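You operate a simulated robot arm through the tools that you are given. There is no shell and no other tool. Be economical: measure what you need, move in short steps, check, and stop when the job is done.

You run a simulated two-armed robot. Do the job below in one go: nothing can be reset, and whatever is moved stays where it is left.

## Task
Take the yellow stopper and leave it on the bead bench top. Fetch the shelf spray bottle and stand it on the bench left of the rod rest. Put the blue brush on the third tier from the bottom of the wire shelf away on the top of the deep bench. Put the blue tipped rod on the free end of the kiln bench. Put the purple drop on the blue plate. Take the green drop and put it on top of the yellow glass block. Press the teal button to switch it on. Press the stop button three times. Take the blue glass block and put it in the grey shelf tub. Fetch the yellow mandrel and stand it on the white card. Put the purple glass block on the top of the deep bench away on the top of the cooling rack. Any order will do. Set down upright: yellow stopper, shelf spray bottle, blue glass block, yellow mandrel.

It is judged by the outcome, as a careful person would: the job done as asked, and still so three seconds after it is handed in. It fails if anything else is knocked over, pushed out of place, dropped, spilled or broken. A push-on lid holds only when it is set on centred and level and pressed home; a screw cap is set on level and turned clockwise until tight.

## Robot
Two 7-joint arms with two-finger grippers on one trunk, on a base that drives. Base frame: it is fixed to the floor where the robot stands at the start and does not move with it; the origin is under the middle of the robot, x ahead of it, y to its left, z up. Units: m, rad, N and s.
The left shoulder is at the start at [0.06, 0.179, 1.23], the right one opposite. With the tool pointing down near the work surface each hand reaches from about 0.1 to 0.54 m from the robot's upright axis, wherever it stands, measured 20 degrees to its own side. Places, roughly: bead bench top [-0.8, -2.8, 0.8]; bench left of the rod rest (17x17 cm) [-2.56, -0.96, 0.84]; blue brush (7x4x5 cm) [-1.5, -1.1, 1.1]; blue glass block (4x4x5 cm) [-3.9, -2.6, 0.9]; blue plate (10x10x1 cm) [-2.2, -2.7, 0.9]; blue tipped rod (20x3x3 cm) [-2.3, -1, 0.9]; free end of the kiln bench [-4.1, -1, 0.8]; green drop (3x3x12 cm) [-2.7, -2.6, 0.9]; grey shelf tub (22x16x10 cm) [-1.2, -1.2, 0.7]; purple drop (3x3x11 cm) [-2.8, -2.6, 0.9]; purple glass block (6x5x4 cm) [-5.4, -2.1, 0.9]; shelf spray bottle [-1.25, -1, 1.25]; stop button [-3.2, -1.2, 0.9]; teal button [-1.9, -2.6, 0.9]; top of the cooling rack [-3.7, -1.1, 0.9]; top of the deep bench [-5.8, -1.7, 0.8]; white card (12x12x1 cm) [-2.3, -2.8, 0.9]; yellow glass block (6x6x4 cm) [-3.7, -1, 0.9]; yellow mandrel (3x3x13 cm) [-4.3, -2.7, 1]; yellow stopper (5x5x6 cm) [0.6, 0.1, 1]. Payload 1.96 kg a hand.
The TCP of each hand is the grasp point between the finger pads, 0.02 m short of the fingertips. In the tool frame z runs along the fingers and y along their closing line. The gripper opens to 0.072 m. The gripper's body begins 0.038 m behind the TCP.
Orientation is told as [roll, pitch, yaw] about the base's x, y, z axes, in that order, counted from this pose: with the fingers straight down and closing along the base's y, the tool's x points along the base's -x, its y along +y and its z along -z.

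## Interface
- The arms move only by the tool step_arm. It takes "left_motion", "right_motion" or both (then of equal length, played together; a hand with none holds still); each is a list of rows, each an object (a shift or turn left out is 0, a gripper value left out holds the last) with "xyz": the shift along the tool's x, y, z in cm, a list of three; "rot": the turn, a rotation vector about the tool's x, y, z in rad, a list of three. In form: [{"xyz": [dx, dy, dz], "rot": [ax, ay, az]}, ...]. A call has 1 to 8 rows; each row is the pose to reach, as a shift and turn from the pose commanded when the call began, along the tool's axes at that moment. "left_grip" and "right_grip" are, for a hand that has rows, the gripper command, from -1 (fully open) to 1 (shut), values between in proportion, set as the call begins (left out, the last holds). Each row takes 0.2 s and may step no farther than 0.05 m and 0.15 rad from the row before; otherwise, or with a gripper value out of range, the whole call is refused. A pose out of reach is approached as far as the arm can. The call stops where the force on the tool passes 40 N (or 10 N more than at its start, if that is more) or the arm is blocked; 0.2 s more then pass. Each finger travels about 0.153 m/s and halts on what it meets, pressing with about 30 N; the grip force reading is that of the motor and also rises with nothing between the fingers. The clock runs only during rows and for 0.2 s after the last one: add rows that repeat a pose to give the fingers time. The reply holds the time, the measured pose of the TCP, the force on the tool along the base axes, the opening and the grip force, in the units named above and with some noise, with the torque about the TCP (base axes, N m) and any sound that the robot's microphone picked up.
- Cameras (640 x 400 px; columns grow to the right, rows downward): "scene" is now at [0.0157, 0.0085, 1.7793]; the picture's right is [0.13, -0.99, 0.00], its down [-0.76, -0.10, -0.65] and it looks along [0.64, 0.09, -0.76] (base axes); focal length 276 px, centre (320, 200). "left" rides on the left gripper at [0.071, -0.019, -0.082] in its tool frame; the picture's right is [0.26, 0.97, 0.00], its down [-0.67, 0.18, -0.72] and it looks along [-0.69, 0.19, 0.70] (tool axes); focal length 280 px, centre (320, 200). "right" rides on the right gripper at [0.071, 0.019, -0.082] in its tool frame; the picture's right is [-0.26, 0.97, 0.00], its down [-0.67, -0.18, -0.72] and it looks along [-0.69, -0.19, 0.70] (tool axes); focal length 280 px, centre (320, 200). There is no depth. A picture from a camera that has moved, and an enlarged one, comes with that camera's place and axes in the base frame and with its lens.
- snapshot(camera): a new picture of that camera. No time passes.
- move_column(by): slides the trunk up (or, below 0, down) by that many m; the arms and the scene camera ride with it, the base frame stays. It gives what a move gives, with no picture.
- base_move(legs): drives the robot by 1 to 6 legs, each [ahead, left, turn to the left] in m, m and rad, along the robot's own axes; the way and the turn of a leg run together, so that a leg with both is an arc; at most 1.5 m and 3.142 rad a leg. The arms and the cameras ride along, it lands a little off, and it stops where it bumps. It gives what a move gives.
- aim_head(pan, tilt): turns the head with the scene camera to pan (to the left, within 1.501 rad either way) and tilt (down, from -0.506 to 1.204), counted from straight ahead of the robot. It gives what a move gives.
- zoom(camera, box): a new picture of the part [left, top, right, bottom] of that camera's present view, enlarged. No time passes.
- finish_job(): hands the job in; it is judged then, once.

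Go step by step. Nothing tells you exact positions but the pictures and the camera data: compare them with the known pose of the tool, close in by small moves and look again before you grip or let go. The budget is 525 turns and 302 pictures, counting those below and the enlarged ones. Unless the task says otherwise, let go and move clear before handing in, and close with one line.

The tools are called after "Request:" as name(argument=value, ...) on one line, values as JSON. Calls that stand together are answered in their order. step_arm: Moves the arms, as the interface text tells. Its arguments: {"type":"object","properties":{"left_motion":{"type":"array","items":{"type":"object","properties":{"xyz":{"type":"array","items":{"type":"number"}},"rot":{"type":"array","items":{"type":"number"}}}}},"left_grip":{"type":"number"},"right_motion":{"type":"array","items":{"type":"object","properties":{"xyz":{"type":"array","items":{"type":"number"}},"rot":{"type":"array","items":{"type":"number"}}}}},"right_grip":{"type":"number"}},"required":[]} The other tools are called the same way: move_column (by) slides the trunk up or down; base_move (legs) drives the base; aim_head (pan, tilt) turns the head that bears the scene camera; snapshot (camera) takes a picture; zoom (camera, box) takes an enlarged picture of a part of a camera's view; finish_job () hands the job in.

At the start:

```text
clock: 0.0
left_position: [0.5006, 0.2444, 1.1971]
left_ee_rot: [-0.001, -0.001, -0.001]
left_wrist_force: [0.6, 1.4, -0.4]
left_torque: [-0.04, -0.01, 0.01]
left_opening: 0.072
left_gripper_force: 0.1
right_position: [0.3866, -0.1114, 1.2236]
right_ee_rot: [0.0, 0.0, 0.0]
right_wrist_force: [-1.0, -0.5, 0.3]
right_torque: [0.02, 0.0, -0.02]
right_opening: 0.0718
right_gripper_force: 0.0
trunk travel left (down, up): [-0.875, 0.115]
robot x, y, heading: [-0.0015, -0.0019, -0.003]
head pan, tilt: [0.136, 0.867]
```

scene: 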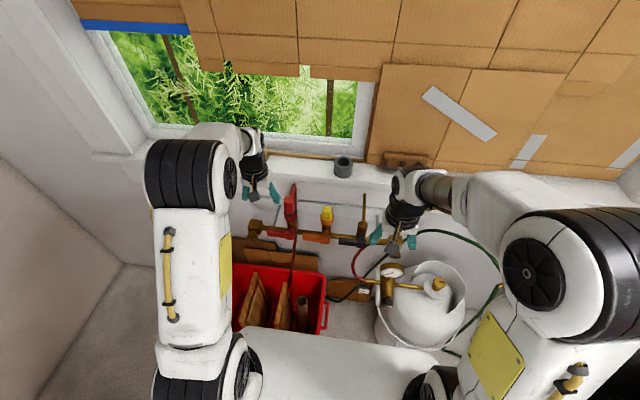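
right: 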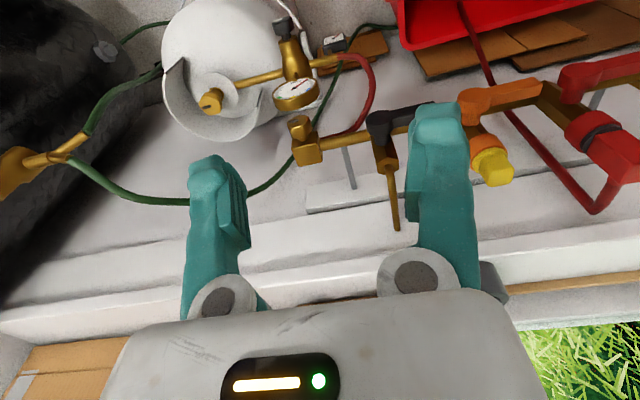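
left: 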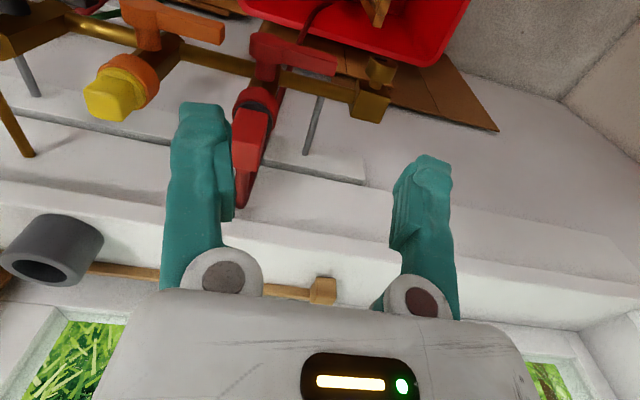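

The yellow stopper sits in the orange fitting on the gas manifold ahead of me. I'll look at it closer first.

Request:
zoom(camera="scene", box=[220, 170, 420, 295])

Request:
zoom(camera="left", box=[0, 0, 400, 250])

```text
3.20 times, centred on (320, 232) of scene
camera zoom: at [0.0157, 0.0085, 1.7793], right [0.13, -0.99, 0.0], down [-0.76, -0.1, -0.65], along [0.64, 0.09, -0.76], focal length 883 px, centre (320, 96)
```

zoom: 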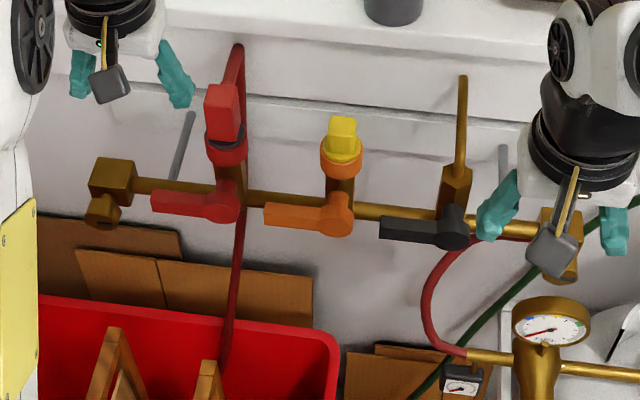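

```text
1.60 times, centred on (200, 125) of left
camera zoom: at [0.4294, 0.2238, 1.2801], right [-0.26, 0.97, 0.0], down [0.67, 0.18, 0.72], along [0.69, 0.19, -0.7], focal length 449 px, centre (512, 320)
```

zoom: 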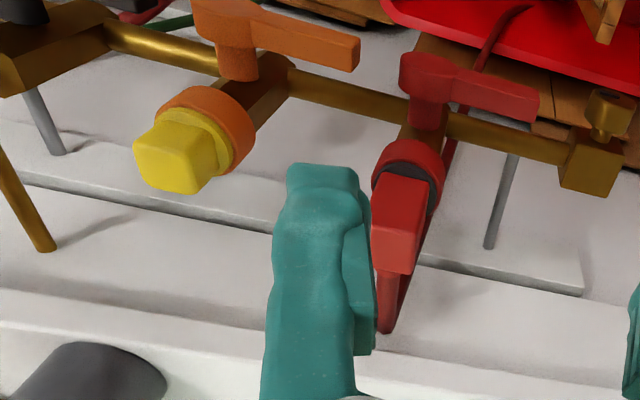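

The stopper stands upright in the orange socket, its top at about (0.597, 0.067, 1.037). I'll bring the left hand above it and look again.

Request:
step_arm(left_motion=[{"xyz": [-2, -4.4, 0]}, {"xyz": [-4.4, -8.8, 0]}, {"xyz": [-7, -13.2, 0]}, {"xyz": [-9.6, -17.7, 2]}, {"xyz": [-9.6, -17.7, 6]}, {"xyz": [-9.6, -17.7, 6]}], left_grip=-1, right_motion=[{"xyz": [4, -3, -1]}, {"xyz": [8, -6, -1]}, {"xyz": [10, -8, -1]}, {"xyz": [10, -8, -1]}, {"xyz": [10, -8, -1]}, {"xyz": [10, -8, -1]}])

Request:
snapshot(camera="left")

Request:
snapshot(camera="scene")

```text
refused: row 1 steps farther than a row can; nothing moved
```

```text
296 pictures are left
camera left: at [0.4294, 0.2238, 1.2801], right [-0.26, 0.97, 0.0], down [0.67, 0.18, 0.72], along [0.69, 0.19, -0.7], focal length 280 px, centre (320, 200)
```

left: 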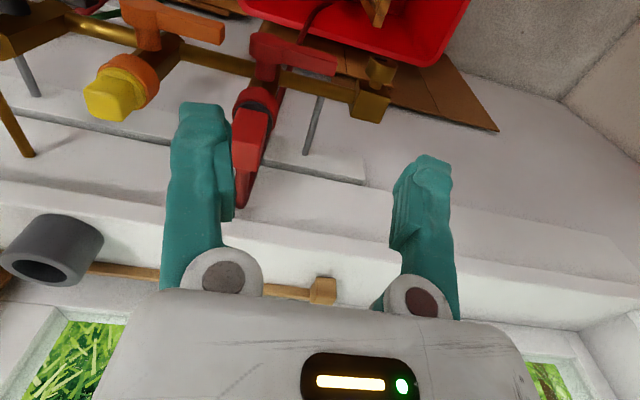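

```text
295 pictures are left
camera scene: at [0.0157, 0.0085, 1.7793], right [0.13, -0.99, 0.0], down [-0.76, -0.1, -0.65], along [0.64, 0.09, -0.76], focal length 276 px, centre (320, 200)
```

scene: 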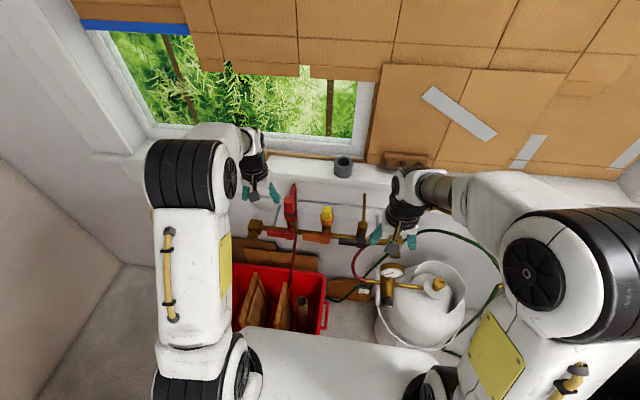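

Those rows were a hair too long, so I'll redo them with shorter ones.

Request:
step_arm(left_motion=[{"xyz": [-2, -4, 0]}, {"xyz": [-4, -8, 0]}, {"xyz": [-6, -12, 0]}, {"xyz": [-8, -16, 0]}, {"xyz": [-9.6, -17.7, 3]}, {"xyz": [-9.6, -17.7, 6]}, {"xyz": [-9.6, -17.7, 6]}], left_grip=-1, right_motion=[{"xyz": [3, -3, -1]}, {"xyz": [6, -6, -1]}, {"xyz": [9, -8, -1]}, {"xyz": [10, -8, -1]}, {"xyz": [10, -8, -1]}, {"xyz": [10, -8, -1]}, {"xyz": [10, -8, -1]}])

Request:
snapshot(camera="left")

Request:
snapshot(camera="scene")

```text
clock: 1.6
left_position: [0.5506, 0.1338, 1.1965]
left_ee_rot: [0.003, -0.063, -0.035]
left_wrist_force: [0.3, -0.4, 0.8]
left_torque: [0.09, -0.01, 0.03]
left_opening: 0.0721
left_gripper_force: 0.0
left hand out of reach, approached as far as the arm can: row 1, 2, 3, 4, 5, 6, 7
right_position: [0.2846, -0.1923, 1.2338]
right_ee_rot: [0.001, -0.001, 0.003]
right_wrist_force: [0.3, -0.7, -0.1]
right_torque: [0.02, 0.01, 0.01]
right_opening: 0.0722
right_gripper_force: 0.0
trunk travel left (down, up): [-0.875, 0.115]
robot x, y, heading: [-0.0015, 0.001, -0.001]
head pan, tilt: [0.136, 0.867]
```

```text
294 pictures are left
camera left: at [0.4743, 0.1163, 1.2743], right [-0.23, 0.97, -0.02], down [0.63, 0.16, 0.76], along [0.74, 0.16, -0.65], focal length 280 px, centre (320, 200)
```

left: 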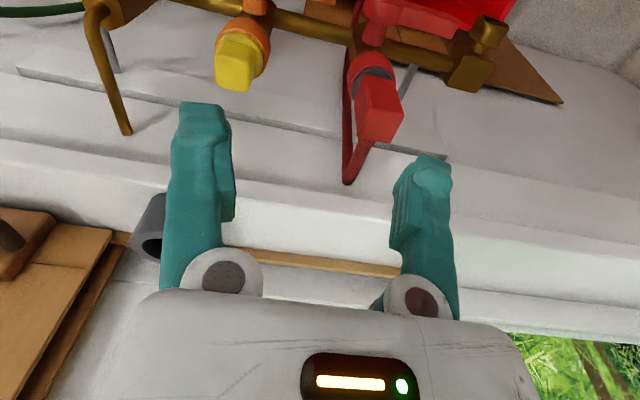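

```text
293 pictures are left
camera scene: at [0.0153, 0.0073, 1.7793], right [0.14, -0.99, 0.0], down [-0.76, -0.1, -0.65], along [0.64, 0.09, -0.76], focal length 276 px, centre (320, 200)
```

scene: 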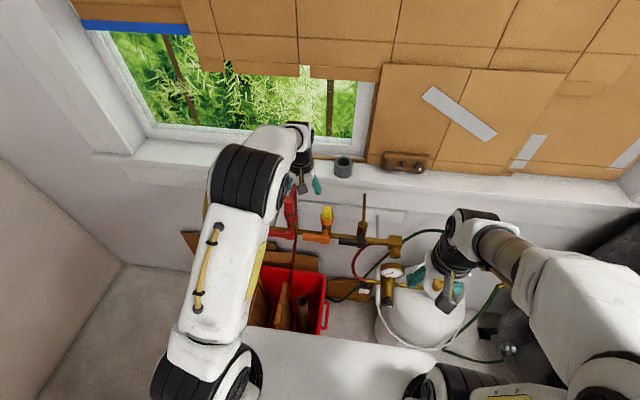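

The stopper is beyond the left hand's reach from here. I'll check how much room the base has in front.

Request:
aim_head(pan=0, tilt=1.2)

Request:
snapshot(camera="scene")

```text
clock: 2.4
left_position: [0.5501, 0.135, 1.1959]
left_ee_rot: [0.001, -0.066, -0.037]
left_wrist_force: [0.0, -0.3, -1.2]
left_torque: [0.04, -0.01, -0.03]
left_opening: 0.0719
left_gripper_force: 0.1
right_position: [0.2864, -0.1923, 1.2319]
right_ee_rot: [0.0, 0.0, -0.001]
right_wrist_force: [0.3, -0.2, 0.0]
right_torque: [-0.03, 0.0, -0.03]
right_opening: 0.0717
right_gripper_force: 0.1
trunk travel left (down, up): [-0.875, 0.115]
robot x, y, heading: [0.0002, -0.0005, 0.003]
head pan, tilt: [0.0, 1.201]
```

```text
292 pictures are left
camera scene: at [-0.0047, -0.0026, 1.7569], right [0.0, -1.0, 0.0], down [-0.93, 0.0, -0.36], along [0.36, 0.0, -0.93], focal length 276 px, centre (320, 200)
```

scene: 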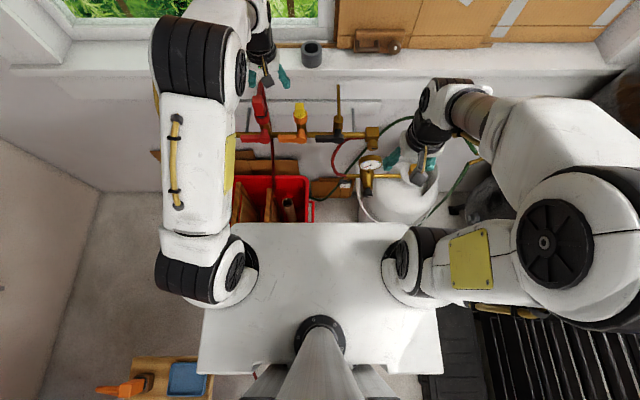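

Before driving forward I want to see the gap between the base and the red bin. I'll tip the right wrist so its camera looks down and back.

Request:
step_arm(right_motion=[{"xyz": [-1, 2, 0], "rot": [0, 0.14, 0]}, {"xyz": [-2, 4, 0], "rot": [0, 0.28, 0]}, {"xyz": [-3, 6, 0], "rot": [0, 0.42, 0]}, {"xyz": [-4, 8, 0], "rot": [0, 0.56, 0]}, {"xyz": [-4, 10, 0], "rot": [0, 0.7, 0]}, {"xyz": [-4, 10, 0], "rot": [0, 0.84, 0]}, {"xyz": [-4, 10, 0], "rot": [0, 0.98, 0]}], left_motion=[{"xyz": [2, 2, 0]}, {"xyz": [4, 4, 0]}, {"xyz": [6, 6, 0]}, {"xyz": [6, 6, 0]}, {"xyz": [6, 6, 0]}, {"xyz": [6, 6, 0]}, {"xyz": [6, 6, 0]}])

Request:
snapshot(camera="right")

```text
clock: 4.0
left_position: [0.4944, 0.1917, 1.1923]
left_ee_rot: [-0.001, -0.066, -0.039]
left_wrist_force: [-0.4, -0.8, -0.2]
left_torque: [-0.03, -0.04, -0.02]
left_opening: 0.0719
left_gripper_force: 0.2
right_position: [0.2424, -0.0934, 1.1342]
right_ee_rot: [-0.021, 0.567, -0.033]
right_wrist_force: [-0.1, -0.3, -0.4]
right_torque: [0.05, 0.04, 0.04]
right_opening: 0.0719
right_gripper_force: 0.0
right hand out of reach, approached as far as the arm can: row 1, 2, 3, 4, 5, 6, 7
trunk travel left (down, up): [-0.875, 0.115]
robot x, y, heading: [0.0046, -0.0005, -0.002]
head pan, tilt: [0.0, 1.201]
```

```text
291 pictures are left
camera right: at [0.2262, -0.0715, 1.2397], right [0.24, 0.96, -0.16], down [0.95, -0.2, 0.24], along [0.2, -0.21, -0.96], focal length 280 px, centre (320, 200)
```

right: 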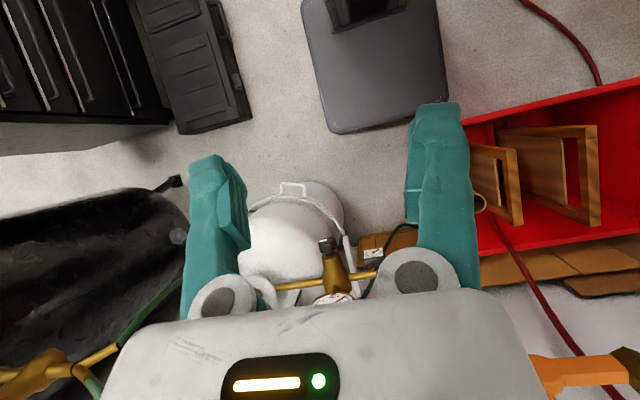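

The bin's corner is about 6 cm ahead of the base's left front and the tank about 11 cm ahead on the right, so there is room for a small move. I'll edge forward and to the right while resetting the right wrist.

Request:
step_arm(right_motion=[{"rot": [0, -0.14, 0]}, {"rot": [0, -0.28, 0]}, {"rot": [0, -0.42, 0]}, {"rot": [0, -0.56, 0]}, {"rot": [0, -0.7, 0]}, {"rot": [0, -0.84, 0]}, {"rot": [0, -0.98, 0]}])

Request:
base_move(legs=[[0.045, -0.05, 0]])

```text
clock: 5.6
left_position: [0.4926, 0.1947, 1.1923]
left_ee_rot: [-0.002, -0.068, -0.036]
left_wrist_force: [0.4, 0.1, -0.5]
left_torque: [-0.01, 0.02, -0.01]
left_opening: 0.0721
left_gripper_force: 0.1
right_position: [0.3147, -0.03, 1.1292]
right_ee_rot: [-0.025, -0.41, -0.009]
right_wrist_force: [-0.1, -0.2, -0.8]
right_torque: [0.0, -0.01, -0.01]
right_opening: 0.0722
right_gripper_force: 0.1
right hand out of reach, approached as far as the arm can: row 3, 4, 5, 6, 7
trunk travel left (down, up): [-0.875, 0.115]
robot x, y, heading: [-0.0024, 0.0006, -0.002]
head pan, tilt: [0.0, 1.201]
```

```text
clock: 6.6
left_position: [0.5353, 0.1475, 1.1921]
left_ee_rot: [-0.003, -0.068, -0.036]
left_wrist_force: [0.3, 0.9, 0.1]
left_torque: [-0.02, -0.04, 0.02]
left_opening: 0.0722
left_gripper_force: 0.0
right_position: [0.3575, -0.077, 1.1302]
right_ee_rot: [-0.027, -0.414, -0.009]
right_wrist_force: [-0.4, 0.3, -0.2]
right_torque: [-0.01, 0.0, 0.02]
right_opening: 0.0719
right_gripper_force: 0.1
trunk travel left (down, up): [-0.875, 0.115]
robot x, y, heading: [0.0496, -0.0505, 0.002]
head pan, tilt: [0.0, 1.201]
```

Now I'll lower the left hand toward the stopper, correcting its small tilt, and back the right hand off.

Request:
step_arm(left_motion=[{"xyz": [0, -2, 3], "rot": [0, 0.03, -0.02]}, {"xyz": [0, -4, 6], "rot": [0, 0.068, -0.036]}, {"xyz": [-1, -6, 9], "rot": [0, 0.068, -0.036]}, {"xyz": [-2.5, -7.3, 9], "rot": [0, 0.068, -0.036]}, {"xyz": [-4, -7.3, 9], "rot": [0, 0.068, -0.036]}, {"xyz": [-4, -7.3, 9], "rot": [0, 0.068, -0.036]}], right_motion=[{"xyz": [2, -3, -2], "rot": [0, 0.14, 0]}, {"xyz": [4, -6, -4], "rot": [0, 0.28, 0]}, {"xyz": [6, -9, -6], "rot": [0, 0.41, 0]}, {"xyz": [8, -12, -6], "rot": [0, 0.41, 0]}, {"xyz": [10, -15, -6], "rot": [0, 0.41, 0]}, {"xyz": [10, -15, -6], "rot": [0, 0.41, 0]}])

Request:
snapshot(camera="left")

```text
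clock: 8.0
left_position: [0.5813, 0.0703, 1.1044]
left_ee_rot: [-0.002, 0.002, 0.0]
left_wrist_force: [0.0, 0.6, -0.4]
left_torque: [0.01, -0.04, 0.05]
left_opening: 0.0719
left_gripper_force: 0.0
right_position: [0.3428, -0.2261, 1.1549]
right_ee_rot: [-0.02, 0.001, -0.019]
right_wrist_force: [0.1, 0.0, 0.8]
right_torque: [0.01, 0.03, 0.01]
right_opening: 0.0721
right_gripper_force: 0.0
right hand out of reach, approached as far as the arm can: row 1, 2, 3, 4, 5, 6
trunk travel left (down, up): [-0.875, 0.115]
robot x, y, heading: [0.045, -0.0491, 0.005]
head pan, tilt: [0.0, 1.201]
```

```text
290 pictures are left
camera left: at [0.5109, 0.0503, 1.1878], right [-0.26, 0.96, 0.0], down [0.68, 0.18, 0.71], along [0.69, 0.19, -0.7], focal length 280 px, centre (320, 200)
```

left: 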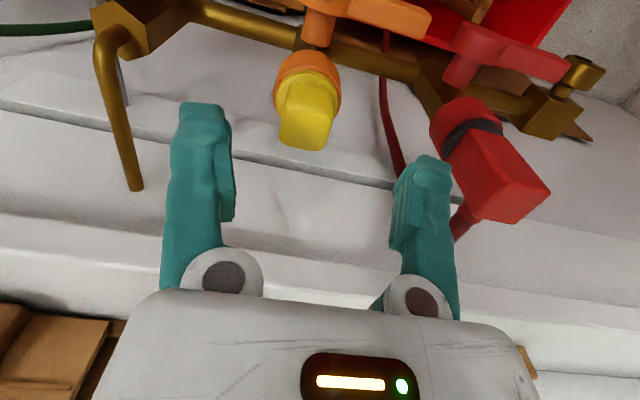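

The stopper top reads at about (0.602, 0.066, 1.037), and the way down is clear. I'll descend with the fingers partly closed.

Request:
step_arm(left_motion=[{"xyz": [-1.9, -0.4, 2]}, {"xyz": [-1.9, -0.4, 4.5]}, {"xyz": [-1.9, -0.4, 6]}, {"xyz": [-1.9, -0.4, 7]}, {"xyz": [-1.9, -0.4, 7]}], left_grip=-0.45)

Request:
snapshot(camera="left")

```text
clock: 9.2
left_position: [0.5995, 0.0659, 1.0346]
left_ee_rot: [-0.002, 0.002, 0.001]
left_wrist_force: [0.3, 0.2, 0.3]
left_torque: [-0.01, -0.03, -0.01]
left_opening: 0.0523
left_gripper_force: 0.0
right_position: [0.3427, -0.226, 1.1546]
right_ee_rot: [-0.024, -0.001, -0.019]
right_wrist_force: [0.0, 0.1, 0.0]
right_torque: [-0.02, 0.01, 0.0]
right_opening: 0.0719
right_gripper_force: 0.1
trunk travel left (down, up): [-0.875, 0.115]
robot x, y, heading: [0.0484, -0.0492, -0.005]
head pan, tilt: [0.0, 1.201]
```

```text
289 pictures are left
camera left: at [0.5304, 0.0465, 1.118], right [-0.26, 0.96, 0.0], down [0.68, 0.18, 0.71], along [0.69, 0.19, -0.7], focal length 280 px, centre (320, 200)
```

left: 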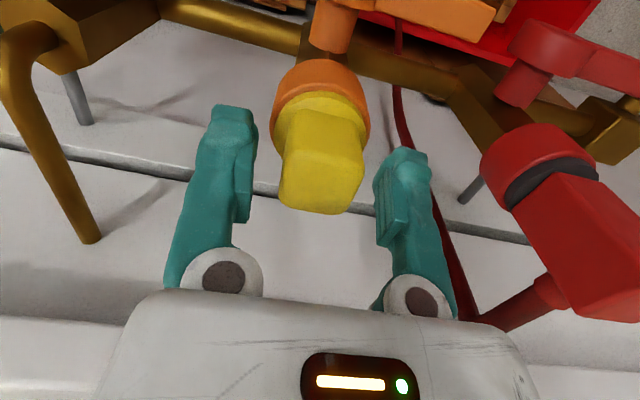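

The fingers straddle the stopper's grip well. Closing now.

Request:
step_arm(left_motion=[{"xyz": [0, 0, 0]}, {"xyz": [0, 0, 0]}, {"xyz": [0, 0, 0]}], left_grip=1)

Request:
step_arm(left_motion=[{"xyz": [0, 0, -1]}, {"xyz": [0, 0, -3]}, {"xyz": [0, 0, -5]}, {"xyz": [0, 0, -8]}, {"xyz": [0, 0, -12]}, {"xyz": [2, 0, -14]}])

Request:
snapshot(camera="left")

```text
clock: 10.0
left_position: [0.5998, 0.0659, 1.0343]
left_ee_rot: [-0.001, 0.002, -0.001]
left_wrist_force: [0.2, -0.3, -0.4]
left_torque: [-0.01, -0.01, 0.01]
left_opening: 0.0284
left_gripper_force: 30.1
right_position: [0.3425, -0.2266, 1.1545]
right_ee_rot: [-0.022, 0.003, -0.021]
right_wrist_force: [0.6, -0.1, 1.1]
right_torque: [-0.02, 0.03, -0.04]
right_opening: 0.072
right_gripper_force: 0.0
trunk travel left (down, up): [-0.875, 0.115]
robot x, y, heading: [0.0451, -0.0498, 0.005]
head pan, tilt: [0.0, 1.201]
```

```text
clock: 11.4
left_position: [0.5841, 0.0657, 1.1664]
left_ee_rot: [-0.002, -0.001, -0.001]
left_wrist_force: [-0.1, 0.4, -0.8]
left_torque: [0.0, -0.01, -0.02]
left_opening: 0.0289
left_gripper_force: 30.3
left hand out of reach, approached as far as the arm can: row 5, 6
right_position: [0.3407, -0.2256, 1.1551]
right_ee_rot: [-0.023, -0.001, -0.019]
right_wrist_force: [-0.7, -0.9, -0.6]
right_torque: [-0.01, 0.01, -0.02]
right_opening: 0.072
right_gripper_force: 0.1
trunk travel left (down, up): [-0.875, 0.115]
robot x, y, heading: [0.0453, -0.0485, 0.002]
head pan, tilt: [0.0, 1.201]
```

```text
288 pictures are left
camera left: at [0.5144, 0.0467, 1.2497], right [-0.26, 0.97, 0.0], down [0.67, 0.18, 0.71], along [0.69, 0.19, -0.7], focal length 280 px, centre (320, 200)
```

left: 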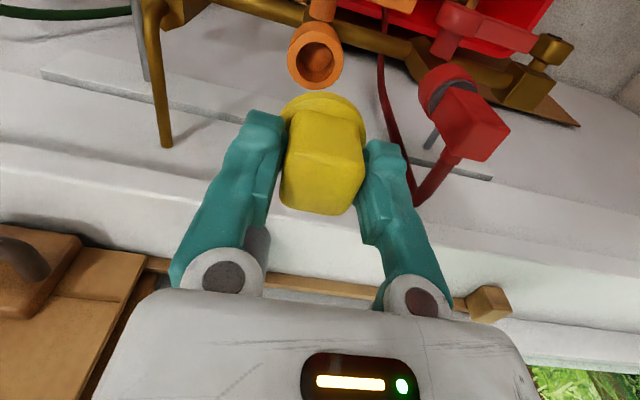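

The stopper is out of its socket and held. I'll draw both arms in and look around for a route.

Request:
step_arm(left_motion=[{"xyz": [4, 2, 0]}, {"xyz": [8, 4, 0]}, {"xyz": [12, 6, 0]}, {"xyz": [16, 8, 0]}, {"xyz": [20, 9, 0]}, {"xyz": [23, 9, 0]}], right_motion=[{"xyz": [2, 0, 0]}, {"xyz": [4, 0, 0]}, {"xyz": [6, 0, 0]}, {"xyz": [6, 0, 0]}, {"xyz": [6, 0, 0]}, {"xyz": [6, 0, 0]}])

Request:
aim_head(pan=-1.5, tilt=0.5)

Request:
snapshot(camera="scene")

Request:
aim_head(pan=-1.5, tilt=1.1)

Request:
snapshot(camera="scene")

```text
clock: 12.8
left_position: [0.3561, 0.158, 1.1652]
left_ee_rot: [-0.001, 0.001, -0.001]
left_wrist_force: [-0.2, 0.7, -0.3]
left_torque: [0.02, -0.03, -0.01]
left_opening: 0.0287
left_gripper_force: 29.6
right_position: [0.3405, -0.2187, 1.1594]
right_ee_rot: [-0.02, 0.0, -0.022]
right_wrist_force: [0.0, -0.2, 0.6]
right_torque: [-0.01, -0.01, 0.04]
right_opening: 0.0719
right_gripper_force: 0.0
right hand out of reach, approached as far as the arm can: row 1, 2, 3, 4, 5, 6
trunk travel left (down, up): [-0.875, 0.115]
robot x, y, heading: [0.0435, -0.049, 0.001]
head pan, tilt: [0.0, 1.201]
```

```text
clock: 14.4
left_position: [0.3571, 0.1575, 1.1658]
left_ee_rot: [0.0, 0.004, 0.0]
left_wrist_force: [0.0, -0.2, -0.6]
left_torque: [0.01, -0.03, 0.0]
left_opening: 0.0285
left_gripper_force: 30.2
right_position: [0.3428, -0.2181, 1.1596]
right_ee_rot: [-0.022, 0.001, -0.019]
right_wrist_force: [0.0, 0.5, 0.2]
right_torque: [0.04, -0.03, 0.0]
right_opening: 0.0719
right_gripper_force: 0.0
trunk travel left (down, up): [-0.875, 0.115]
robot x, y, heading: [0.0438, -0.0463, 0.003]
head pan, tilt: [-1.499, 0.499]
```

```text
287 pictures are left
camera scene: at [-0.0087, -0.1421, 1.8106], right [-1.0, -0.07, 0.0], down [-0.04, 0.48, -0.88], along [0.06, -0.88, -0.48], focal length 276 px, centre (320, 200)
```

scene: 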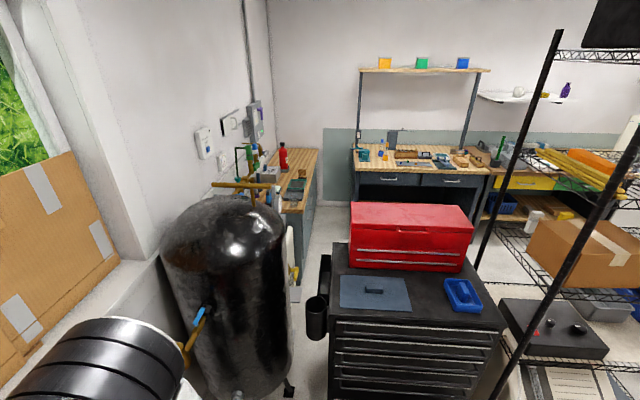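

```text
clock: 15.4
left_position: [0.3574, 0.157, 1.165]
left_ee_rot: [-0.003, 0.004, 0.0]
left_wrist_force: [0.8, -0.4, -0.2]
left_torque: [0.01, 0.02, 0.0]
left_opening: 0.0286
left_gripper_force: 30.7
right_position: [0.3409, -0.218, 1.1598]
right_ee_rot: [-0.023, 0.002, -0.021]
right_wrist_force: [0.0, 0.4, 0.5]
right_torque: [0.0, 0.02, 0.03]
right_opening: 0.0723
right_gripper_force: 0.1
trunk travel left (down, up): [-0.875, 0.115]
robot x, y, heading: [0.0462, -0.0533, 0.004]
head pan, tilt: [-1.499, 1.1]
```

```text
286 pictures are left
camera scene: at [-0.0108, -0.1143, 1.7629], right [-1.0, -0.07, 0.0], down [-0.07, 0.89, -0.45], along [0.03, -0.45, -0.89], focal length 276 px, centre (320, 200)
```

scene: 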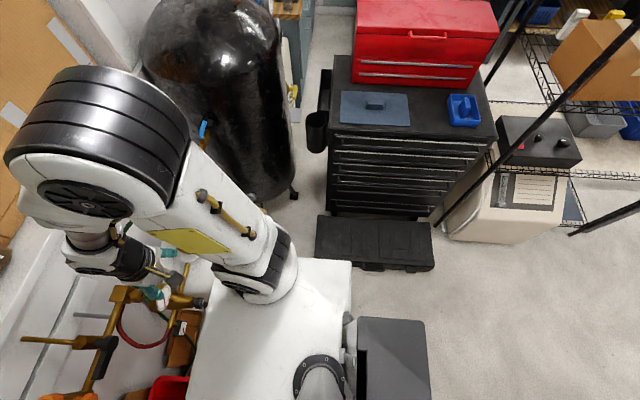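

South of me I see the tool cabinet, the wire shelf and, beyond them, the bead bench. I'll look left, then back up and look down the room.

Request:
aim_head(pan=1.5, tilt=0.7)

Request:
snapshot(camera="scene")

```text
clock: 18.0
left_position: [0.3577, 0.1568, 1.1657]
left_ee_rot: [-0.001, 0.004, -0.001]
left_wrist_force: [0.3, -0.1, -0.1]
left_torque: [0.02, 0.01, 0.03]
left_opening: 0.0284
left_gripper_force: 30.1
right_position: [0.3425, -0.2171, 1.1588]
right_ee_rot: [-0.023, 0.001, -0.02]
right_wrist_force: [0.4, -0.6, 0.3]
right_torque: [0.01, -0.01, 0.04]
right_opening: 0.072
right_gripper_force: 0.1
trunk travel left (down, up): [-0.875, 0.115]
robot x, y, heading: [0.0458, -0.0501, -0.002]
head pan, tilt: [1.499, 0.7]
```

```text
285 pictures are left
camera scene: at [-0.0094, 0.0334, 1.7929], right [1.0, -0.07, 0.0], down [-0.05, -0.64, -0.76], along [0.05, 0.76, -0.64], focal length 276 px, centre (320, 200)
```

scene: 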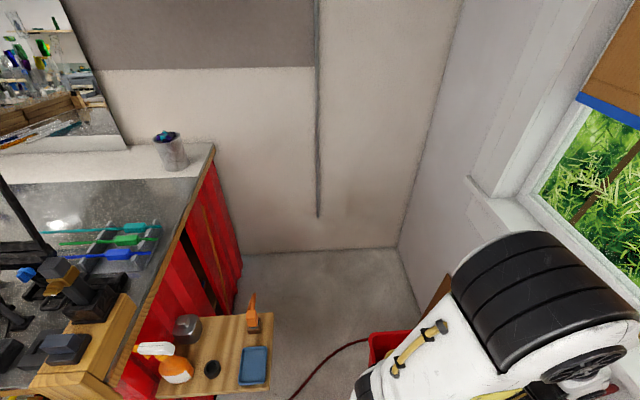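

There's a red workbench with a side shelf behind me on the left. I'll back up a little along the free aisle and look toward the far end.

Request:
base_move(legs=[[-0.35, -0.08, 0]])

Request:
aim_head(pan=-1.5, tilt=0.6)

Request:
snapshot(camera="scene")

```text
clock: 20.3
left_position: [0.0145, 0.0772, 1.1652]
left_ee_rot: [-0.001, 0.004, 0.006]
left_wrist_force: [0.1, 0.2, -0.1]
left_torque: [-0.02, -0.01, 0.01]
left_opening: 0.0284
left_gripper_force: 30.1
right_position: [0.0005, -0.2987, 1.1599]
right_ee_rot: [-0.023, 0.002, -0.016]
right_wrist_force: [-1.0, 0.3, 0.0]
right_torque: [0.01, -0.01, 0.04]
right_opening: 0.0722
right_gripper_force: 0.1
trunk travel left (down, up): [-0.875, 0.115]
robot x, y, heading: [-0.2936, -0.1304, 0.008]
head pan, tilt: [1.499, 0.7]
```

```text
clock: 22.9
left_position: [0.0139, 0.0758, 1.166]
left_ee_rot: [0.001, 0.002, 0.006]
left_wrist_force: [-0.3, -0.5, -0.7]
left_torque: [0.01, -0.01, 0.02]
left_opening: 0.0284
left_gripper_force: 29.7
right_position: [-0.0009, -0.2975, 1.159]
right_ee_rot: [-0.021, 0.002, -0.014]
right_wrist_force: [0.0, 0.3, 0.6]
right_torque: [0.03, -0.01, -0.02]
right_opening: 0.0719
right_gripper_force: 0.1
trunk travel left (down, up): [-0.875, 0.115]
robot x, y, heading: [-0.2958, -0.1316, 0.005]
head pan, tilt: [-1.499, 0.6]
```

```text
284 pictures are left
camera scene: at [-0.3516, -0.2219, 1.8015], right [-1.0, -0.08, 0.0], down [-0.04, 0.56, -0.83], along [0.06, -0.82, -0.56], focal length 276 px, centre (320, 200)
```

scene: 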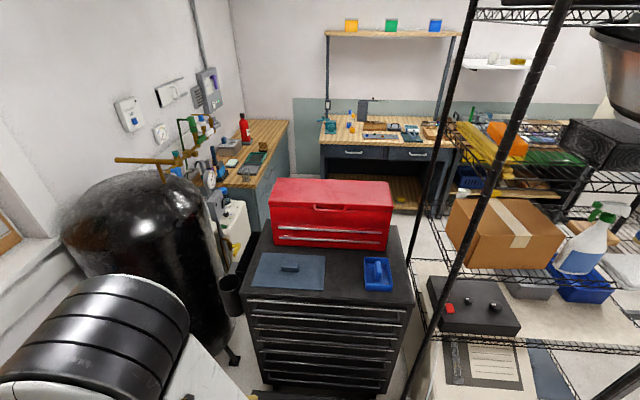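

The spray bottle is on the wire shelf's near side. I'll turn right to face south, then look west.

Request:
base_move(legs=[[0, 0, -1.57]])

Request:
aim_head(pan=-1.4, tilt=0.5)

Request:
snapshot(camera="scene")

Request:
aim_head(pan=-0.7, tilt=0.6)

Request:
snapshot(camera="scene")

```text
clock: 27.2
left_position: [-0.0965, -0.4461, 1.165]
left_ee_rot: [-0.003, 0.003, -1.585]
left_wrist_force: [0.2, -0.5, -0.6]
left_torque: [0.0, 0.01, 0.01]
left_opening: 0.0286
left_gripper_force: 29.5
right_position: [-0.4697, -0.4248, 1.1596]
right_ee_rot: [-0.024, 0.002, -1.604]
right_wrist_force: [0.4, -0.4, -0.9]
right_torque: [-0.03, -0.02, -0.02]
right_opening: 0.072
right_gripper_force: 0.1
trunk travel left (down, up): [-0.875, 0.115]
robot x, y, heading: [-0.2973, -0.1293, -1.586]
head pan, tilt: [-1.499, 0.6]
```

```text
clock: 27.8
left_position: [-0.0958, -0.4471, 1.1654]
left_ee_rot: [-0.002, 0.003, -1.584]
left_wrist_force: [-0.2, 1.0, -0.6]
left_torque: [-0.01, -0.02, -0.02]
left_opening: 0.0285
left_gripper_force: 29.8
right_position: [-0.4708, -0.4253, 1.1599]
right_ee_rot: [-0.023, 0.002, -1.604]
right_wrist_force: [0.3, 0.1, 0.1]
right_torque: [0.0, 0.02, -0.01]
right_opening: 0.072
right_gripper_force: 0.2
trunk travel left (down, up): [-0.875, 0.115]
robot x, y, heading: [-0.3032, -0.1272, -1.587]
head pan, tilt: [-1.4, 0.499]
```

```text
283 pictures are left
camera scene: at [-0.3877, -0.0879, 1.8106], right [-0.16, 0.99, 0.0], down [0.47, 0.08, -0.88], along [-0.87, -0.14, -0.48], focal length 276 px, centre (320, 200)
```

scene: 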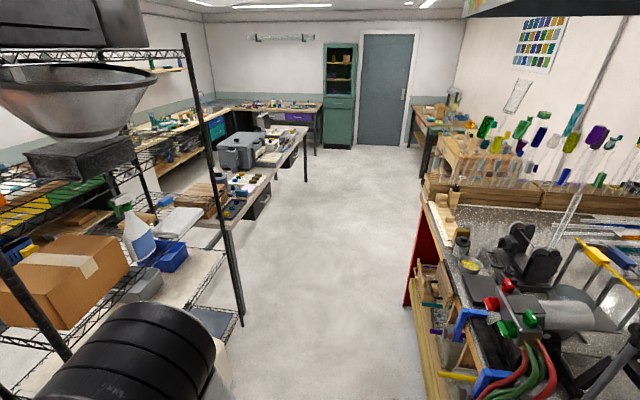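

```text
clock: 28.9
left_position: [-0.0954, -0.4463, 1.1654]
left_ee_rot: [0.0, 0.003, -1.585]
left_wrist_force: [0.4, 0.1, -1.6]
left_torque: [0.0, -0.01, -0.02]
left_opening: 0.0281
left_gripper_force: 30.3
right_position: [-0.4699, -0.4249, 1.159]
right_ee_rot: [-0.024, 0.003, -1.604]
right_wrist_force: [0.1, 0.1, 0.2]
right_torque: [0.0, -0.05, 0.01]
right_opening: 0.0722
right_gripper_force: 0.1
trunk travel left (down, up): [-0.875, 0.115]
robot x, y, heading: [-0.299, -0.1324, -1.587]
head pan, tilt: [-0.7, 0.6]
```

```text
282 pictures are left
camera scene: at [-0.3557, -0.1404, 1.8015], right [-0.76, 0.65, 0.0], down [0.37, 0.43, -0.83], along [-0.54, -0.62, -0.56], focal length 276 px, centre (320, 200)
```

scene: 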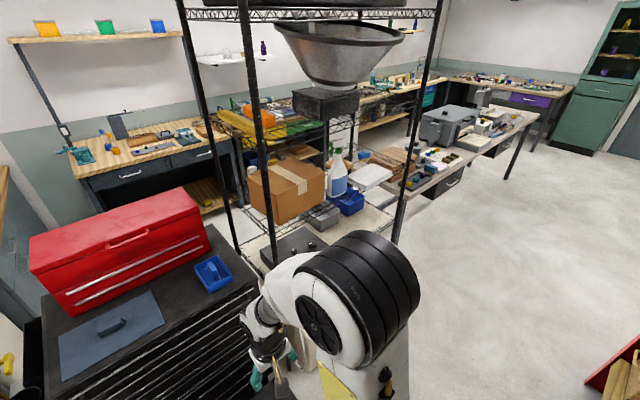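

The island bench runs west behind the wire shelf, and its north aisle is open. I'll slide west to face the shelf and find the spray bottle and brush.

Request:
base_move(legs=[[0, -0.9, 0.017]])

Request:
aim_head(pan=0, tilt=0.6)

Request:
snapshot(camera="scene")

```text
clock: 33.6
left_position: [-0.9804, -0.4415, 1.1643]
left_ee_rot: [-0.002, 0.003, -1.557]
left_wrist_force: [0.7, -0.5, 0.1]
left_torque: [0.02, 0.02, 0.02]
left_opening: 0.0287
left_gripper_force: 30.2
right_position: [-1.3549, -0.4313, 1.1597]
right_ee_rot: [-0.024, 0.002, -1.574]
right_wrist_force: [-0.5, -0.4, -0.6]
right_torque: [-0.02, 0.0, 0.0]
right_opening: 0.0719
right_gripper_force: 0.0
trunk travel left (down, up): [-0.875, 0.115]
robot x, y, heading: [-1.1911, -0.1323, -1.557]
head pan, tilt: [-0.7, 0.6]
```

```text
clock: 34.7
left_position: [-0.9805, -0.4427, 1.1648]
left_ee_rot: [-0.001, 0.004, -1.556]
left_wrist_force: [-0.9, -0.5, -0.1]
left_torque: [0.01, 0.01, -0.01]
left_opening: 0.0286
left_gripper_force: 30.3
right_position: [-1.3559, -0.4316, 1.1594]
right_ee_rot: [-0.023, 0.002, -1.577]
right_wrist_force: [0.4, -0.6, 1.0]
right_torque: [-0.01, -0.02, -0.04]
right_opening: 0.0722
right_gripper_force: 0.1
trunk travel left (down, up): [-0.875, 0.115]
robot x, y, heading: [-1.1909, -0.1329, -1.558]
head pan, tilt: [0.0, 0.6]
```

```text
281 pictures are left
camera scene: at [-1.1917, -0.163, 1.8015], right [-1.0, -0.01, 0.0], down [-0.01, 0.56, -0.83], along [0.01, -0.82, -0.56], focal length 276 px, centre (320, 200)
```

scene: 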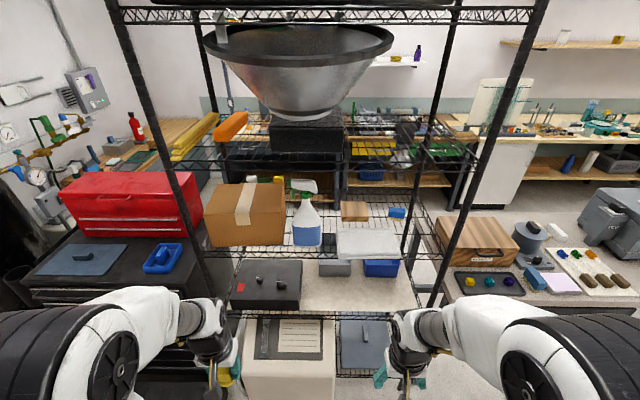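

Request:
zoom(camera="scene", box=[190, 150, 450, 312])

Request:
snapshot(camera="right")

```text
2.46 times, centred on (320, 231) of scene
camera zoom: at [-1.1917, -0.163, 1.8015], right [-1.0, -0.01, 0.0], down [-0.01, 0.56, -0.83], along [0.01, -0.82, -0.56], focal length 679 px, centre (320, 124)
```

zoom: 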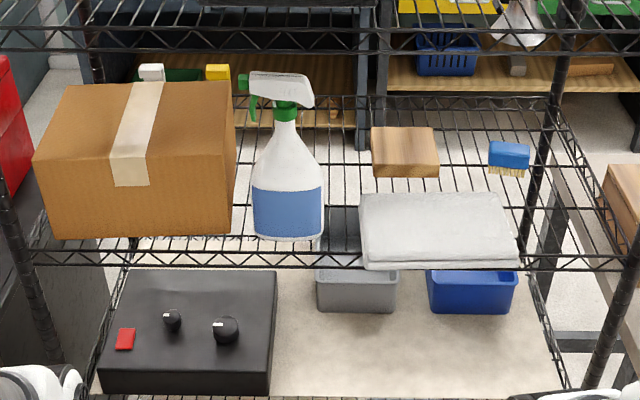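

```text
279 pictures are left
camera right: at [-1.334, -0.3604, 1.241], right [0.96, -0.27, -0.02], down [-0.17, -0.67, 0.72], along [-0.21, -0.69, -0.7], focal length 280 px, centre (320, 200)
```

right: 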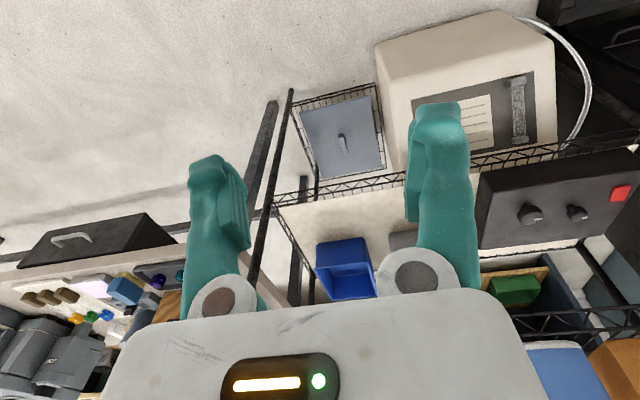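

The bottle stands on the third tier at about (-1.135, -0.95), with its neck near z 1.27, and the brush is at (-1.50, -1.09). The bottle needs a horizontal neck grasp, so I'll turn the right hand to point forward.

Request:
step_arm(right_motion=[{"xyz": [-2, 0, -1], "rot": [0, -0.14, 0]}, {"xyz": [-4, 0, -2], "rot": [0, -0.28, 0]}, {"xyz": [-6, 0, -4], "rot": [0, -0.42, 0]}, {"xyz": [-8, 0, -6], "rot": [0, -0.56, 0]}, {"xyz": [-10, 0, -8], "rot": [0, -0.7, 0]}, {"xyz": [-12, 0, -10], "rot": [0, -0.84, 0]}, {"xyz": [-14, 0, -10], "rot": [0, -0.98, 0]}, {"xyz": [-15, 0, -10], "rot": [0, -1.12, 0]}])

Request:
step_arm(right_motion=[{"rot": [0, -0.14, 0]}, {"rot": [0, -0.28, 0]}, {"rot": [0, -0.42, 0]}, {"rot": [0, -0.45, 0]}, {"rot": [0, -0.45, 0]}])

Request:
base_move(legs=[[0, 0.22, -0.013]])

Request:
snapshot(camera="scene")

```text
clock: 36.5
left_position: [-0.9814, -0.4419, 1.1665]
left_ee_rot: [-0.003, 0.003, -1.556]
left_wrist_force: [-0.1, -0.8, -0.4]
left_torque: [0.02, -0.02, 0.03]
left_opening: 0.0285
left_gripper_force: 30.1
right_position: [-1.3543, -0.5989, 1.2622]
right_ee_rot: [-0.051, -1.093, -1.53]
right_wrist_force: [-0.4, 0.0, 0.1]
right_torque: [0.03, 0.02, 0.02]
right_opening: 0.072
right_gripper_force: 0.1
right hand out of reach, approached as far as the arm can: row 1, 2, 3, 4, 5, 6, 7, 8
trunk travel left (down, up): [-0.875, 0.115]
robot x, y, heading: [-1.1952, -0.1315, -1.557]
head pan, tilt: [0.0, 0.6]
```

```text
clock: 37.7
left_position: [-0.9811, -0.4425, 1.1654]
left_ee_rot: [-0.002, 0.004, -1.557]
left_wrist_force: [0.5, 0.4, -0.1]
left_torque: [0.01, 0.01, -0.03]
left_opening: 0.0283
left_gripper_force: 29.4
right_position: [-1.3419, -0.6165, 1.3043]
right_ee_rot: [-1.496, -1.55, -0.077]
right_wrist_force: [0.3, 0.1, 0.4]
right_torque: [-0.01, 0.06, 0.02]
right_opening: 0.0721
right_gripper_force: 0.0
right hand out of reach, approached as far as the arm can: row 1, 2, 3, 4, 5
trunk travel left (down, up): [-0.875, 0.115]
robot x, y, heading: [-1.1924, -0.1321, -1.559]
head pan, tilt: [0.0, 0.6]
```

```text
clock: 39.4
left_position: [-0.7676, -0.4427, 1.1646]
left_ee_rot: [0.0, 0.005, -1.569]
left_wrist_force: [-0.4, -0.8, -0.6]
left_torque: [0.02, -0.02, 0.01]
left_opening: 0.0289
left_gripper_force: 29.9
right_position: [-1.1297, -0.6125, 1.3042]
right_ee_rot: [-1.457, -1.55, -0.134]
right_wrist_force: [-0.3, 0.4, -0.1]
right_torque: [0.0, 0.04, 0.02]
right_opening: 0.0722
right_gripper_force: 0.0
trunk travel left (down, up): [-0.875, 0.115]
robot x, y, heading: [-0.9721, -0.1281, -1.57]
head pan, tilt: [0.0, 0.6]
```

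```text
278 pictures are left
camera scene: at [-0.9759, -0.1613, 1.8015], right [-1.0, 0.0, 0.0], down [0.0, 0.57, -0.82], along [0.0, -0.82, -0.57], focal length 276 px, centre (320, 200)
```

scene: 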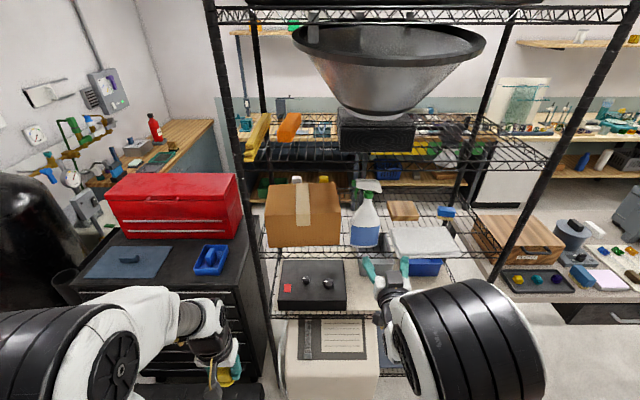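

Request:
zoom(camera="scene", box=[280, 150, 480, 275])

Request:
snapshot(camera="right")

```text
3.20 times, centred on (380, 212) of scene
camera zoom: at [-0.9759, -0.1613, 1.8015], right [-1.0, 0.0, 0.0], down [0.0, 0.57, -0.82], along [0.0, -0.82, -0.57], focal length 883 px, centre (128, 160)
```

zoom: 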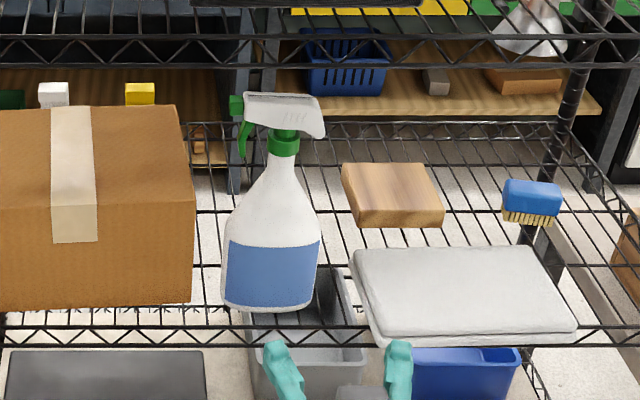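

```text
276 pictures are left
camera right: at [-1.1106, -0.5318, 1.2328], right [0.97, -0.02, 0.24], down [-0.15, 0.72, 0.68], along [-0.19, -0.7, 0.69], focal length 280 px, centre (320, 200)
```

right: 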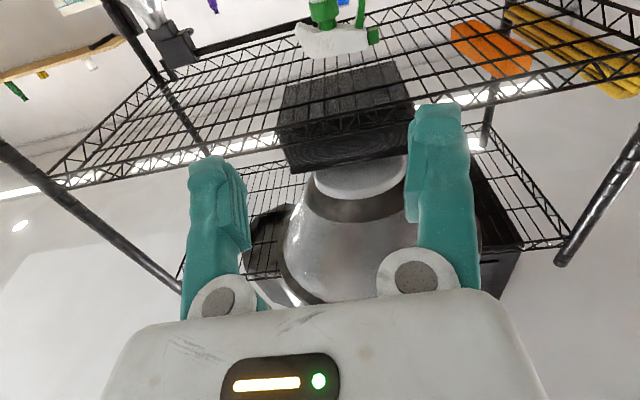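

The neck is at roughly (-1.135, -0.90, 1.28). I'll roll forward 0.15 m and check from the wrist camera before closing in.

Request:
base_move(legs=[[0.15, 0, 0]])

Request:
step_arm(right_motion=[{"xyz": [1.5, 0, 1]}, {"xyz": [2.5, 0, 2]}, {"xyz": [2.5, 0, 2]}], right_grip=-0.4)

Request:
snapshot(camera="right")

Request:
snapshot(camera="scene")

```text
clock: 40.8
left_position: [-0.7661, -0.592, 1.1657]
left_ee_rot: [-0.001, 0.0, -1.571]
left_wrist_force: [0.3, 0.1, -0.6]
left_torque: [-0.01, 0.0, 0.0]
left_opening: 0.0286
left_gripper_force: 30.0
right_position: [-1.1285, -0.7618, 1.3051]
right_ee_rot: [-1.554, -1.547, -0.036]
right_wrist_force: [0.2, -0.1, -0.9]
right_torque: [0.01, -0.01, -0.01]
right_opening: 0.0722
right_gripper_force: 0.0
trunk travel left (down, up): [-0.875, 0.115]
robot x, y, heading: [-0.9716, -0.2822, -1.571]
head pan, tilt: [0.0, 0.6]
```

```text
clock: 41.5
left_position: [-0.7669, -0.5937, 1.1643]
left_ee_rot: [-0.001, 0.003, -1.571]
left_wrist_force: [0.6, 0.1, -0.6]
left_torque: [-0.01, 0.03, -0.02]
left_opening: 0.0286
left_gripper_force: 30.1
right_position: [-1.1289, -0.7654, 1.3036]
right_ee_rot: [-1.417, -1.549, -0.176]
right_wrist_force: [-1.0, -0.5, 0.3]
right_torque: [0.0, 0.01, 0.02]
right_opening: 0.0503
right_gripper_force: 0.1
right hand out of reach, approached as far as the arm can: row 1, 2, 3
trunk travel left (down, up): [-0.875, 0.115]
robot x, y, heading: [-0.9692, -0.281, -1.573]
head pan, tilt: [0.0, 0.6]
```

```text
275 pictures are left
camera right: at [-1.1094, -0.6833, 1.2326], right [0.97, -0.02, 0.24], down [-0.15, 0.72, 0.68], along [-0.19, -0.7, 0.69], focal length 280 px, centre (320, 200)
```

right: 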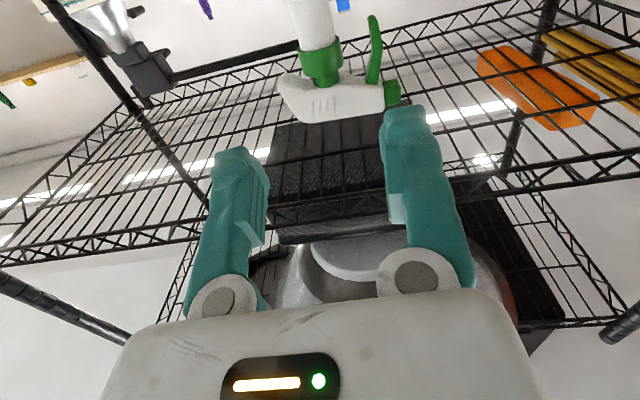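

```text
274 pictures are left
camera scene: at [-0.9738, -0.3134, 1.8015], right [-1.0, 0.0, 0.0], down [0.0, 0.57, -0.82], along [0.0, -0.82, -0.57], focal length 276 px, centre (320, 200)
```

scene: 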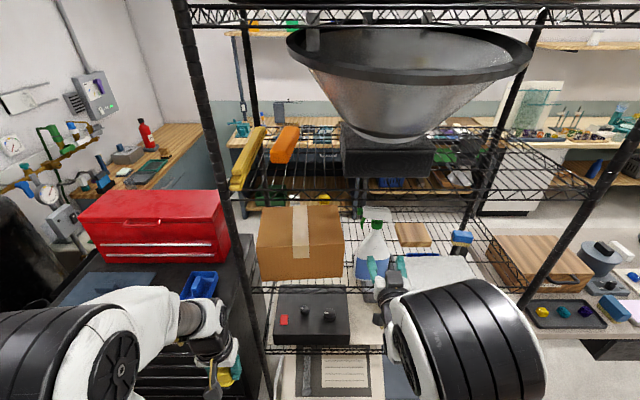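

The wrist limits the arm in this pose, so I'll use the trunk and base for the approach. Collar at (-1.135, -0.92, 1.31), trigger tip about z 1.29; gripping at z about 1.275 stays below it.

Request:
move_column(by=-0.029)

Request:
base_move(legs=[[0.09, -0.005, 0]])

Request:
snapshot(camera="right")

Request:
zoom(camera="scene", box=[280, 180, 480, 305])

```text
clock: 42.3
left_position: [-0.7667, -0.5929, 1.1358]
left_ee_rot: [-0.001, 0.0, -1.57]
left_wrist_force: [-0.5, 0.1, 0.0]
left_torque: [0.01, 0.02, 0.03]
left_opening: 0.0286
left_gripper_force: 29.6
right_position: [-1.1299, -0.7645, 1.2757]
right_ee_rot: [-1.472, -1.55, -0.119]
right_wrist_force: [0.0, -0.3, 0.0]
right_torque: [0.01, 0.03, -0.03]
right_opening: 0.0505
right_gripper_force: 0.0
trunk travel left (down, up): [-0.846, 0.144]
robot x, y, heading: [-0.9729, -0.2818, -1.568]
head pan, tilt: [0.0, 0.6]
```

```text
clock: 43.4
left_position: [-0.7714, -0.6832, 1.1349]
left_ee_rot: [0.0, 0.0, -1.572]
left_wrist_force: [-0.3, -0.3, -0.5]
left_torque: [0.01, 0.0, 0.03]
left_opening: 0.0286
left_gripper_force: 29.9
right_position: [-1.1323, -0.8536, 1.2757]
right_ee_rot: [-1.5, -1.55, -0.09]
right_wrist_force: [0.3, 0.0, 0.6]
right_torque: [0.0, 0.01, 0.0]
right_opening: 0.0505
right_gripper_force: 0.1
trunk travel left (down, up): [-0.846, 0.144]
robot x, y, heading: [-0.9788, -0.3723, -1.573]
head pan, tilt: [0.0, 0.6]
```

```text
273 pictures are left
camera right: at [-1.1139, -0.7719, 1.2043], right [0.97, -0.02, 0.24], down [-0.15, 0.72, 0.68], along [-0.19, -0.7, 0.69], focal length 280 px, centre (320, 200)
```

right: 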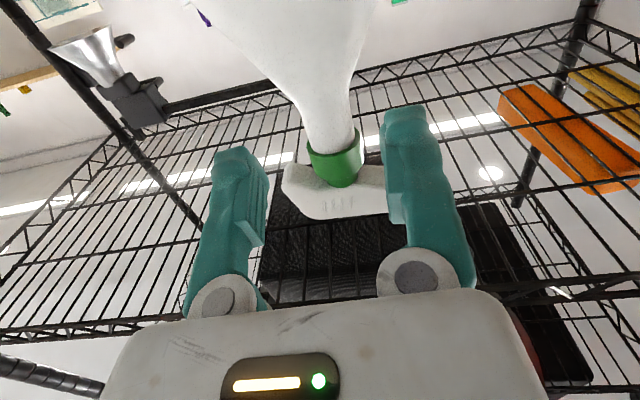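

```text
3.20 times, centred on (380, 242) of scene
camera zoom: at [-0.9784, -0.4009, 1.7725], right [-1.0, 0.0, 0.0], down [0.0, 0.56, -0.83], along [0.0, -0.83, -0.56], focal length 883 px, centre (128, 64)
```

zoom: 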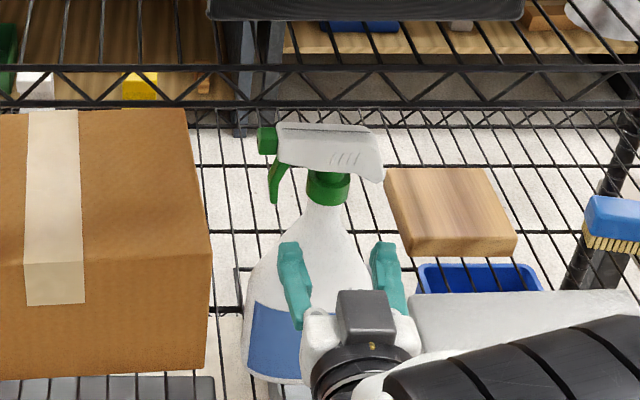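

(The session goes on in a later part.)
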